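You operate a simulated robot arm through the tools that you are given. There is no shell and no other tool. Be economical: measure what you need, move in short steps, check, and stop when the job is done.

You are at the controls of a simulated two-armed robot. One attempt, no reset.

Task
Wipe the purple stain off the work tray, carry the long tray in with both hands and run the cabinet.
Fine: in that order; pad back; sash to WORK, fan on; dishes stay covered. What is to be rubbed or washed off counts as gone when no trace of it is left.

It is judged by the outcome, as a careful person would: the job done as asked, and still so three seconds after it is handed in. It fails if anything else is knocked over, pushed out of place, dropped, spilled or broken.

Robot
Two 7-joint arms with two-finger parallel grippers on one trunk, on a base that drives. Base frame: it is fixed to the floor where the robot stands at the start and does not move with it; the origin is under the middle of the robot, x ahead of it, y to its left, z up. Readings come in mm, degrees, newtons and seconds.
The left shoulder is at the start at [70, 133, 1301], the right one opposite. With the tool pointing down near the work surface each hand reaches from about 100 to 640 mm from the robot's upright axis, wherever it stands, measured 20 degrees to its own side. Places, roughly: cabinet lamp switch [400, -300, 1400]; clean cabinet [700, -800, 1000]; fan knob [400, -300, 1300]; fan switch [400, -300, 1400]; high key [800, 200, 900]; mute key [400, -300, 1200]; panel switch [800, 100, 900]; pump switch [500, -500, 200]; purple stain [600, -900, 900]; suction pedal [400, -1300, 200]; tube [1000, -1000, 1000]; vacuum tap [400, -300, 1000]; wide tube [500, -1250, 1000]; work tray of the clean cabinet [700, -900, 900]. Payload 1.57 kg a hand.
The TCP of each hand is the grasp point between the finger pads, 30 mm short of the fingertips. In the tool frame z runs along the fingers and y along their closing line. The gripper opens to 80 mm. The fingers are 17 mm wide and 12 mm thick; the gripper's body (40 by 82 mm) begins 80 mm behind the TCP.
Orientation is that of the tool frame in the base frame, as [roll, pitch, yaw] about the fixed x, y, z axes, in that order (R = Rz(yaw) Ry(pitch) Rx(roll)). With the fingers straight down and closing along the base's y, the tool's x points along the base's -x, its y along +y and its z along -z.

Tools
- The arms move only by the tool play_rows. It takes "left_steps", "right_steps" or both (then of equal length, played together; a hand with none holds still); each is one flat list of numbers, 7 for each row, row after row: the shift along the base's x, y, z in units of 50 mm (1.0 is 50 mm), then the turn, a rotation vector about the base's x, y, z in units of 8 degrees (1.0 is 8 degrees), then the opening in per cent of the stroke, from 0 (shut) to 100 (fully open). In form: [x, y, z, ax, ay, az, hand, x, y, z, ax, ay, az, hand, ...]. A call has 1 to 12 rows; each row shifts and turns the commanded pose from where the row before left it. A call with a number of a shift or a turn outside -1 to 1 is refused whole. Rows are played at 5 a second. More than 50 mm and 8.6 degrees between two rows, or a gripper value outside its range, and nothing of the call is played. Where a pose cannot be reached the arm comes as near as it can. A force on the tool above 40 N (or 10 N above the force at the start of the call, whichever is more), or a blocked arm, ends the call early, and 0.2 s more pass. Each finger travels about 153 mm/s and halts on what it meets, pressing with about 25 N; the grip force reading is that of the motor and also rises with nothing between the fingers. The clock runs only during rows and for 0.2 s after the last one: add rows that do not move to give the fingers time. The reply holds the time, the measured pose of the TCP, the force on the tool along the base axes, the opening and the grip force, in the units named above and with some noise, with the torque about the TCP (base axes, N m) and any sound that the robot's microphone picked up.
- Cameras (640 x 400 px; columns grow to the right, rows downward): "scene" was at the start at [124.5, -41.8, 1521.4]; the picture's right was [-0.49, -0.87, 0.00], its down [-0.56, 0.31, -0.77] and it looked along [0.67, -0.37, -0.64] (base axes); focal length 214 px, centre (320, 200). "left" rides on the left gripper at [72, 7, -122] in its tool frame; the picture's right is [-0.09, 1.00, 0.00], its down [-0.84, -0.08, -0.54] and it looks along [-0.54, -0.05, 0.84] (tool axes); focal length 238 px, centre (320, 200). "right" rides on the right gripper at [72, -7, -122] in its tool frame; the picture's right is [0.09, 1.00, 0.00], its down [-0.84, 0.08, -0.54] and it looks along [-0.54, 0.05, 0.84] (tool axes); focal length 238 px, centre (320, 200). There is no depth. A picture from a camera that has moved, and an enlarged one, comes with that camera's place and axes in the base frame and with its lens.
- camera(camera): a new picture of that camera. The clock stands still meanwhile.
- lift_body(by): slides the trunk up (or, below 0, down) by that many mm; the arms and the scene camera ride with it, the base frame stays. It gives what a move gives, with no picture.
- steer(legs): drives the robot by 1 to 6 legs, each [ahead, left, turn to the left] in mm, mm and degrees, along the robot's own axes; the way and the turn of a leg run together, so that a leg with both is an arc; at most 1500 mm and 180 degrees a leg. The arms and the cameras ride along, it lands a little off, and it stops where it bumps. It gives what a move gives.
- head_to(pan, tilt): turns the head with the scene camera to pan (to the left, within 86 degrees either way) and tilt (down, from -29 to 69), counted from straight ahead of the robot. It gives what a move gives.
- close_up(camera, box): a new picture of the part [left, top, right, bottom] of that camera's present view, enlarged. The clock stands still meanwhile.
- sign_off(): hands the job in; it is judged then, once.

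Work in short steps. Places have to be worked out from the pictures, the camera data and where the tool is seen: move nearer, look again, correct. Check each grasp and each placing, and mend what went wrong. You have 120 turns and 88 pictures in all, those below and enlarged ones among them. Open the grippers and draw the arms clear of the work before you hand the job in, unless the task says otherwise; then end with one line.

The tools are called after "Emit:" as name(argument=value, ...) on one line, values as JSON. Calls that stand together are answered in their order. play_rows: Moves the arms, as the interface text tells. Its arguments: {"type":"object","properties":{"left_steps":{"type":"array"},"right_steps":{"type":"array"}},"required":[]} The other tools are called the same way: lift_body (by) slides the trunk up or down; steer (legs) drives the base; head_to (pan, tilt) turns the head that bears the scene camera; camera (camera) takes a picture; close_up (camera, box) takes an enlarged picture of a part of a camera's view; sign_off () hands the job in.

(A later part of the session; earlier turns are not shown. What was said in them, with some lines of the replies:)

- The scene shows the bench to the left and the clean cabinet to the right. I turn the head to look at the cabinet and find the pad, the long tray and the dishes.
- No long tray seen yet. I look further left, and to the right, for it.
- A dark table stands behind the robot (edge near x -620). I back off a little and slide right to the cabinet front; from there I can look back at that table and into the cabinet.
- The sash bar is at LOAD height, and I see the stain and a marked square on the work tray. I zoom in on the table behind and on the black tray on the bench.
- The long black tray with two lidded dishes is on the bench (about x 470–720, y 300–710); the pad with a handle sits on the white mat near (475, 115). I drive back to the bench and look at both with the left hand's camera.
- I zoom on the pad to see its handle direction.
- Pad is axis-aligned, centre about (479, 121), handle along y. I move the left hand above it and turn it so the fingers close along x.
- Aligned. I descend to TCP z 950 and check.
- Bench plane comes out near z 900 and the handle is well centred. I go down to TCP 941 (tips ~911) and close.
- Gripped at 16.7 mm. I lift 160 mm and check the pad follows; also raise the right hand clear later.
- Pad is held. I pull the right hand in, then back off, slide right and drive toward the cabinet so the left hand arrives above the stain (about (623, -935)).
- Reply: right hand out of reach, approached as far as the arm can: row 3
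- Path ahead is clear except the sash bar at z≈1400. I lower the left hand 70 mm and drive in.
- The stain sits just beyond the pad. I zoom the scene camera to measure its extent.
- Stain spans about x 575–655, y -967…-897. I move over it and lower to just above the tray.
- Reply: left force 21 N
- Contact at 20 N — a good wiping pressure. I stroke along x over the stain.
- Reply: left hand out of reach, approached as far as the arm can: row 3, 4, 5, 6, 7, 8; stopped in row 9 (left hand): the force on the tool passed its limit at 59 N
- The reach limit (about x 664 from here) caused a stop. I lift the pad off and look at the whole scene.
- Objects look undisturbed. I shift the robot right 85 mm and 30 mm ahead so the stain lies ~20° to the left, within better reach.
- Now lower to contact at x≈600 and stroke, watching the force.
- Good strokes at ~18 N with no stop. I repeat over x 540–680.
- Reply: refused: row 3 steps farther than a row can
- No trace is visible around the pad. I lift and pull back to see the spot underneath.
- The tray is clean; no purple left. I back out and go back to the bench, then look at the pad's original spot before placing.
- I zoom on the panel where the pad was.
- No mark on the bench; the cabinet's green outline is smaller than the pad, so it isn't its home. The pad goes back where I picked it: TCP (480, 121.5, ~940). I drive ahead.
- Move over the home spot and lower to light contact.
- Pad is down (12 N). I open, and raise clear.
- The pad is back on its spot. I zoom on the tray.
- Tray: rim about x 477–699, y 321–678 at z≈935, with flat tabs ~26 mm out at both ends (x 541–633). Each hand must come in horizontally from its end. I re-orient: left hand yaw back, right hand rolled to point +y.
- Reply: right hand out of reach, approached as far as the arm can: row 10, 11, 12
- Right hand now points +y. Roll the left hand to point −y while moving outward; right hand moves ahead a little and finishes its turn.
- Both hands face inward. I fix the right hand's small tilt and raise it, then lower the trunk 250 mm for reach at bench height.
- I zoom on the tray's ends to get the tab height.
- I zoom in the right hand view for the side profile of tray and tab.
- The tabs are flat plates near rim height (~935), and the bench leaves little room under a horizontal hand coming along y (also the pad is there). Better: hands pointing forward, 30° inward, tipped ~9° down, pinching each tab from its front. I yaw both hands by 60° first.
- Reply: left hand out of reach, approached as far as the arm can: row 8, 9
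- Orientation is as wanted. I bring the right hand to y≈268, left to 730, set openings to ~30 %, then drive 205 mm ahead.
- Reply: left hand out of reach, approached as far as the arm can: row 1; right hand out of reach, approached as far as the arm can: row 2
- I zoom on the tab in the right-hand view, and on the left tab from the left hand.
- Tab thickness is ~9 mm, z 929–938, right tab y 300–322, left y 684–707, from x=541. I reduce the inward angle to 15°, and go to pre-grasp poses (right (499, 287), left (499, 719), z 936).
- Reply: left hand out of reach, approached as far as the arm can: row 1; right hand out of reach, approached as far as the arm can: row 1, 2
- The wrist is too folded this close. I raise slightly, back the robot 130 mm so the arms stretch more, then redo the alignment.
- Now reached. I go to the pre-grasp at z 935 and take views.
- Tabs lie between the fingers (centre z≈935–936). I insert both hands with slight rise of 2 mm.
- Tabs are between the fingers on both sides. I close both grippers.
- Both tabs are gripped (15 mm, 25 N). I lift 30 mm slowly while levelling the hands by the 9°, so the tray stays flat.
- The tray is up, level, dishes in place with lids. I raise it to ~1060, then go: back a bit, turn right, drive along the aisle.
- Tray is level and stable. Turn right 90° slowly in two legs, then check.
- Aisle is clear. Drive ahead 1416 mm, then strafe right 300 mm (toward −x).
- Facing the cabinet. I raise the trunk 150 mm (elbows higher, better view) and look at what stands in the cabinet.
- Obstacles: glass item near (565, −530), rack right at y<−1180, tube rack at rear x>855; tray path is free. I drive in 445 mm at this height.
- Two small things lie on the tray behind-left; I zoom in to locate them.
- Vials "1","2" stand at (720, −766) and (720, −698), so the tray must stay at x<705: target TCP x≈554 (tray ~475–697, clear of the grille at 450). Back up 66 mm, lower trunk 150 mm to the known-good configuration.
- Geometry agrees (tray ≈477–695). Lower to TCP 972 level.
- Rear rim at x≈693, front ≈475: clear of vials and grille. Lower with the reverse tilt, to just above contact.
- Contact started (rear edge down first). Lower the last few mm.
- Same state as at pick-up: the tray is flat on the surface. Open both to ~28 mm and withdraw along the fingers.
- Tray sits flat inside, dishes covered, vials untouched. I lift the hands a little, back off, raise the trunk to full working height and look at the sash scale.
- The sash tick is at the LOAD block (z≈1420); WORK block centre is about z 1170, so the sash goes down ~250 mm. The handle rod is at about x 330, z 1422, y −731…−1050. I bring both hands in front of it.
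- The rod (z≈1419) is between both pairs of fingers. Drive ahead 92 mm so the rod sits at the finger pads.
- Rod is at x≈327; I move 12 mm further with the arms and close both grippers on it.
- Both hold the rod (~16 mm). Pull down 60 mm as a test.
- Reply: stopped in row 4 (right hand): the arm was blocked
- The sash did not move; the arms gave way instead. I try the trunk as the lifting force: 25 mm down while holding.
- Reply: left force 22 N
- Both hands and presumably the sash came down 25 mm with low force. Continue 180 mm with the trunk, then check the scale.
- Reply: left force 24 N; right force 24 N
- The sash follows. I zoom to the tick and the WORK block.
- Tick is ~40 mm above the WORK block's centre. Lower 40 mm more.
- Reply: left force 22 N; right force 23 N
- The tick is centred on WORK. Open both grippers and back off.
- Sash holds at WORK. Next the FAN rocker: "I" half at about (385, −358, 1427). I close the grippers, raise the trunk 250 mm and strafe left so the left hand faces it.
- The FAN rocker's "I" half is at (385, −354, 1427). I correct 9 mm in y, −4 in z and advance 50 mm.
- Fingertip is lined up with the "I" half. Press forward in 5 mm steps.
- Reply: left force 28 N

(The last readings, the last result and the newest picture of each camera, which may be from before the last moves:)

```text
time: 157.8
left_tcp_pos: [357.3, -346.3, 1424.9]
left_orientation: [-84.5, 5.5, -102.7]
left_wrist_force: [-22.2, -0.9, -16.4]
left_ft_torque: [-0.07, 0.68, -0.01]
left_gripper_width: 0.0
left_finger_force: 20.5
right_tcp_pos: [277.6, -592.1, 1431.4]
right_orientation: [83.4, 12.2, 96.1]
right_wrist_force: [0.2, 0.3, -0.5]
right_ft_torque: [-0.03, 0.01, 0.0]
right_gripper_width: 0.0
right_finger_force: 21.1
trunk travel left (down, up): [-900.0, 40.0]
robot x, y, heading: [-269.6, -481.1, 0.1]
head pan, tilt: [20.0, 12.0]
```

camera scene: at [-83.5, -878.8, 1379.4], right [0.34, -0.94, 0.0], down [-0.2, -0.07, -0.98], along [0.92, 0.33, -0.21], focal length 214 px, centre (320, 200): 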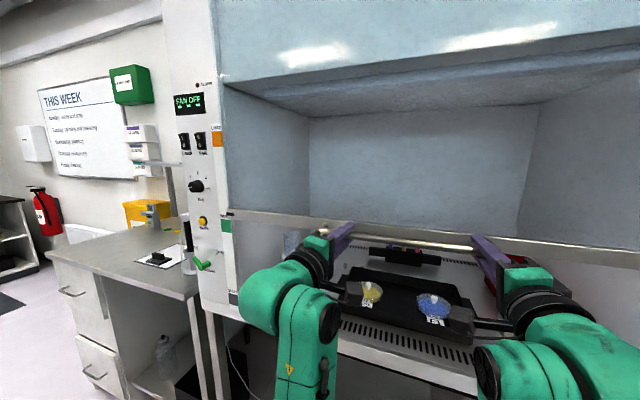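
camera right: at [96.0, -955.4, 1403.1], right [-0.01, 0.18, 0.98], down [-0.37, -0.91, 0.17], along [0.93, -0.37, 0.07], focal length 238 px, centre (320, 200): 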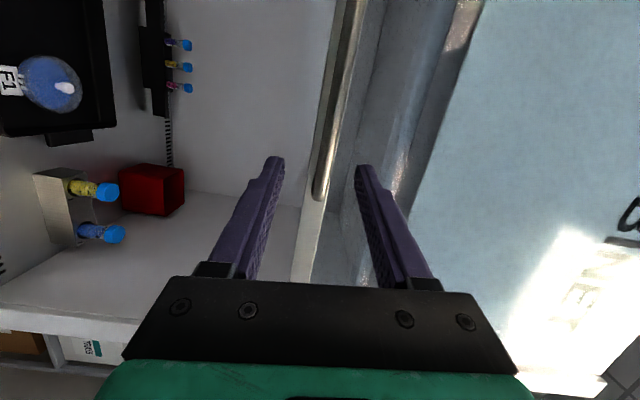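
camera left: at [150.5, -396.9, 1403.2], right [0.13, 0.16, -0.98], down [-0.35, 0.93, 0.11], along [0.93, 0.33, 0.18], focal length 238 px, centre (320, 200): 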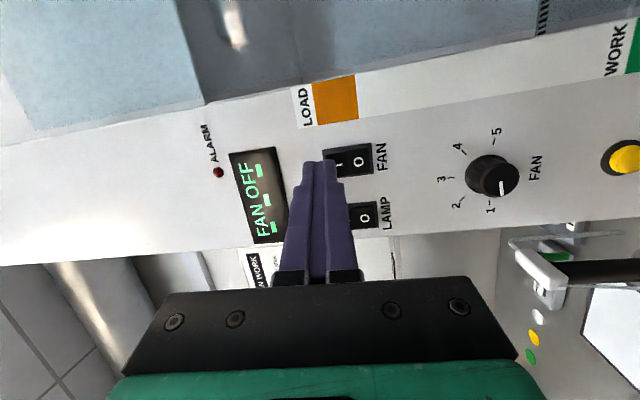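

Pressed with 22 N. I retreat and look at the switch and display.

Emit:
play_rows(left_steps=[-0.4, 0, 0, 0, 0, 0, 0, -0.8, 0, 0, 0, 0, 0, 0, -0.8, 0, 0, 0, 0, 0, 0])

Emit:
camera(camera="left")

```text
time: 158.6
left_tcp_pos: [262.7, -322.7, 1433.7]
left_orientation: [-83.8, 10.4, -98.5]
left_wrist_force: [-1.2, -0.5, -0.5]
left_ft_torque: [0.01, 0.02, 0.01]
left_gripper_width: 0.1
left_finger_force: 21.0
right_tcp_pos: [282.5, -593.1, 1428.8]
right_orientation: [83.5, 12.2, 96.2]
right_wrist_force: [-0.2, -0.6, 0.1]
right_ft_torque: [0.02, -0.02, -0.04]
right_gripper_width: 0.1
right_finger_force: 21.0
trunk travel left (down, up): [-900.0, 40.0]
robot x, y, heading: [-268.7, -481.2, 0.1]
head pan, tilt: [20.0, 12.0]
```

```text
11 pictures are left
camera left: at [132.7, -372.6, 1401.3], right [0.15, 0.25, -0.96], down [-0.42, 0.89, 0.17], along [0.9, 0.38, 0.24], focal length 238 px, centre (320, 200)
```

left: 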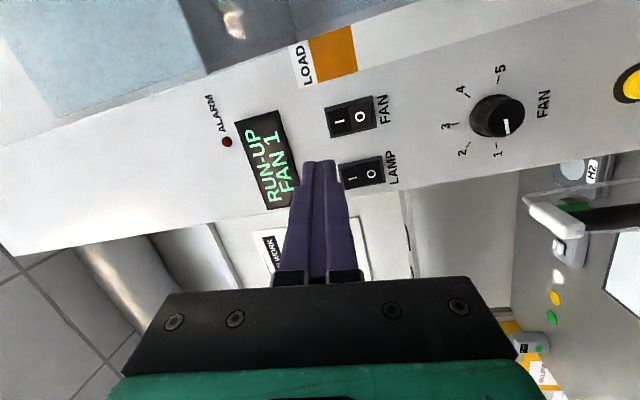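

Display reads "RUN-UP FAN 1": the fan is on. I back off, open the hands and wait for the run-up to finish.

Emit:
steer(legs=[[-80, 0, 0]])

Emit:
play_rows(left_steps=[0, 0, 0, 0, 0, 0, 60, 0, 0, 0, 0, 0, 0, 100, 0, 0, 0, 0, 0, 0, 100, 0, 0, 0, 0, 0, 0, 100, 0, 0, 0, 0, 0, 0, 100, 0, 0, 0, 0, 0, 0, 100, 0, 0, 0, 0, 0, 0, 100, 0, 0, 0, 0, 0, 0, 100, 0, 0, 0, 0, 0, 0, 100, 0, 0, 0, 0, 0, 0, 100, 0, 0, 0, 0, 0, 0, 100, 0, 0, 0, 0, 0, 0, 100], right_steps=[0, 0, 0, 0, 0, 0, 60, 0, 0, 0, 0, 0, 0, 100, 0, 0, 0, 0, 0, 0, 100, 0, 0, 0, 0, 0, 0, 100, 0, 0, 0, 0, 0, 0, 100, 0, 0, 0, 0, 0, 0, 100, 0, 0, 0, 0, 0, 0, 100, 0, 0, 0, 0, 0, 0, 100, 0, 0, 0, 0, 0, 0, 100, 0, 0, 0, 0, 0, 0, 100, 0, 0, 0, 0, 0, 0, 100, 0, 0, 0, 0, 0, 0, 100])

Emit:
head_to(pan=15, tilt=15)

Emit:
camera(camera="scene")

```text
time: 159.7
left_tcp_pos: [193.0, -325.0, 1424.7]
left_orientation: [-84.8, 10.6, -98.9]
left_wrist_force: [0.8, 0.2, 0.5]
left_ft_torque: [-0.04, -0.01, 0.02]
left_gripper_width: 0.1
left_finger_force: 21.5
right_tcp_pos: [214.2, -594.0, 1424.5]
right_orientation: [84.1, 12.2, 96.3]
right_wrist_force: [0.0, 0.5, 0.9]
right_ft_torque: [0.02, -0.05, -0.01]
right_gripper_width: 0.0
right_finger_force: 21.0
trunk travel left (down, up): [-900.0, 40.0]
robot x, y, heading: [-345.2, -479.7, 0.3]
head pan, tilt: [20.0, 12.0]
```

```text
time: 162.3
left_tcp_pos: [186.2, -325.3, 1427.0]
left_orientation: [-84.4, 11.2, -98.6]
left_wrist_force: [0.4, 0.2, -0.1]
left_ft_torque: [-0.03, -0.01, -0.04]
left_gripper_width: 80.1
left_finger_force: 0.1
right_tcp_pos: [205.0, -593.6, 1427.8]
right_orientation: [83.8, 12.2, 96.1]
right_wrist_force: [0.2, -0.3, -1.0]
right_ft_torque: [0.02, -0.02, 0.04]
right_gripper_width: 79.9
right_finger_force: 0.1
trunk travel left (down, up): [-900.0, 40.0]
robot x, y, heading: [-342.5, -480.0, 0.3]
head pan, tilt: [20.0, 12.0]
```

```text
time: 162.9
left_tcp_pos: [186.4, -325.9, 1426.5]
left_orientation: [-84.5, 11.1, -98.6]
left_wrist_force: [0.6, 0.5, -0.3]
left_ft_torque: [0.0, 0.01, -0.01]
left_gripper_width: 79.9
left_finger_force: 0.0
right_tcp_pos: [204.5, -592.8, 1428.7]
right_orientation: [83.8, 12.3, 96.3]
right_wrist_force: [-0.1, 0.0, -0.4]
right_ft_torque: [0.04, 0.0, 0.03]
right_gripper_width: 80.0
right_finger_force: 0.1
trunk travel left (down, up): [-900.0, 40.0]
robot x, y, heading: [-344.4, -477.8, 0.2]
head pan, tilt: [15.0, 15.0]
```

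```text
10 pictures are left
camera scene: at [-206.3, -455.7, 1585.5], right [0.26, -0.97, 0.0], down [-0.25, -0.07, -0.97], along [0.93, 0.25, -0.26], focal length 214 px, centre (320, 200)
```

scene: 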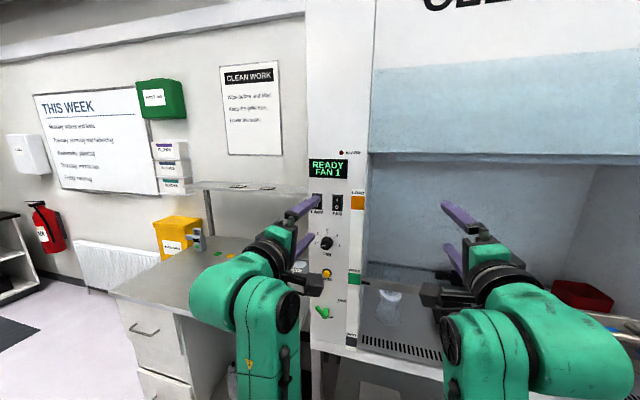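

Display: "READY FAN 1", no alarm. A last look into the cabinet and on the pad before handing in.

Emit:
head_to(pan=-25, tilt=30)

Emit:
camera(camera="scene")

Emit:
head_to(pan=45, tilt=35)

Emit:
camera(camera="scene")

```text
time: 164.0
left_tcp_pos: [185.6, -325.1, 1426.8]
left_orientation: [-84.5, 11.1, -98.6]
left_wrist_force: [-0.5, 0.3, 0.4]
left_ft_torque: [0.0, 0.01, 0.01]
left_gripper_width: 80.0
left_finger_force: 0.0
right_tcp_pos: [206.2, -594.1, 1427.1]
right_orientation: [83.8, 12.3, 96.2]
right_wrist_force: [0.3, 0.9, -0.1]
right_ft_torque: [0.02, 0.03, 0.04]
right_gripper_width: 80.1
right_finger_force: 0.1
trunk travel left (down, up): [-900.0, 40.0]
robot x, y, heading: [-345.1, -477.7, 0.1]
head pan, tilt: [-25.0, 30.0]
```

```text
9 pictures are left
camera scene: at [-214.4, -518.0, 1561.3], right [-0.42, -0.91, 0.0], down [-0.45, 0.21, -0.87], along [0.79, -0.36, -0.5], focal length 214 px, centre (320, 200)
```

scene: 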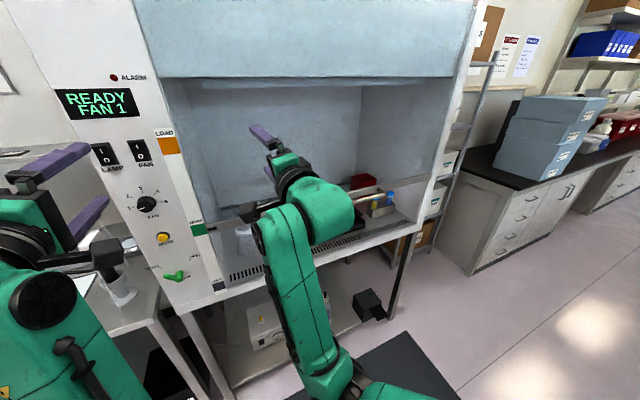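

```text
time: 165.4
left_tcp_pos: [186.1, -325.7, 1427.4]
left_orientation: [-84.6, 11.2, -98.7]
left_wrist_force: [0.4, -0.6, 1.0]
left_ft_torque: [-0.01, 0.02, -0.03]
left_gripper_width: 80.2
left_finger_force: 0.1
right_tcp_pos: [206.7, -593.9, 1427.4]
right_orientation: [83.8, 12.2, 96.2]
right_wrist_force: [-0.2, 0.3, -0.6]
right_ft_torque: [0.0, -0.02, -0.03]
right_gripper_width: 80.1
right_finger_force: 0.1
trunk travel left (down, up): [-900.0, 40.0]
robot x, y, heading: [-346.4, -480.2, -0.1]
head pan, tilt: [45.0, 35.0]
```

```text
8 pictures are left
camera scene: at [-234.2, -417.7, 1553.5], right [0.71, -0.71, 0.0], down [-0.41, -0.41, -0.82], along [0.58, 0.58, -0.57], focal length 214 px, centre (320, 200)
```

scene: 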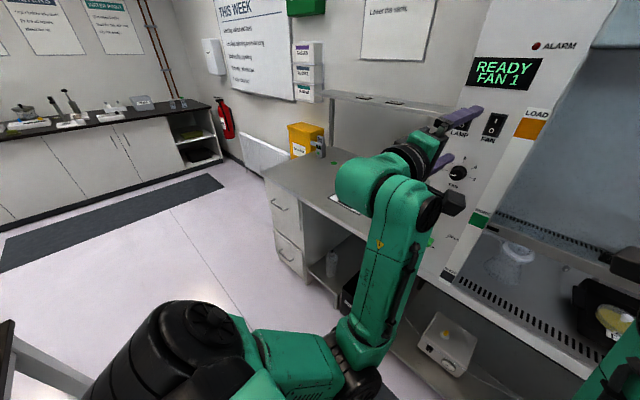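

Everything is in its final state: the stain is gone, the pad is back, the tray is in with covered dishes, the sash is at WORK and the fan reads READY. The hands are open and clear, so I hand the job in.

Emit:
sign_off()

```text
The job is handed in.
```

The purple stain is wiped off, the pad is back where it was on the bench, and the long tray is in the cabinet with both dishes covered. The sash is at WORK and the fan is on, reading "READY FAN 1" with no alarm.
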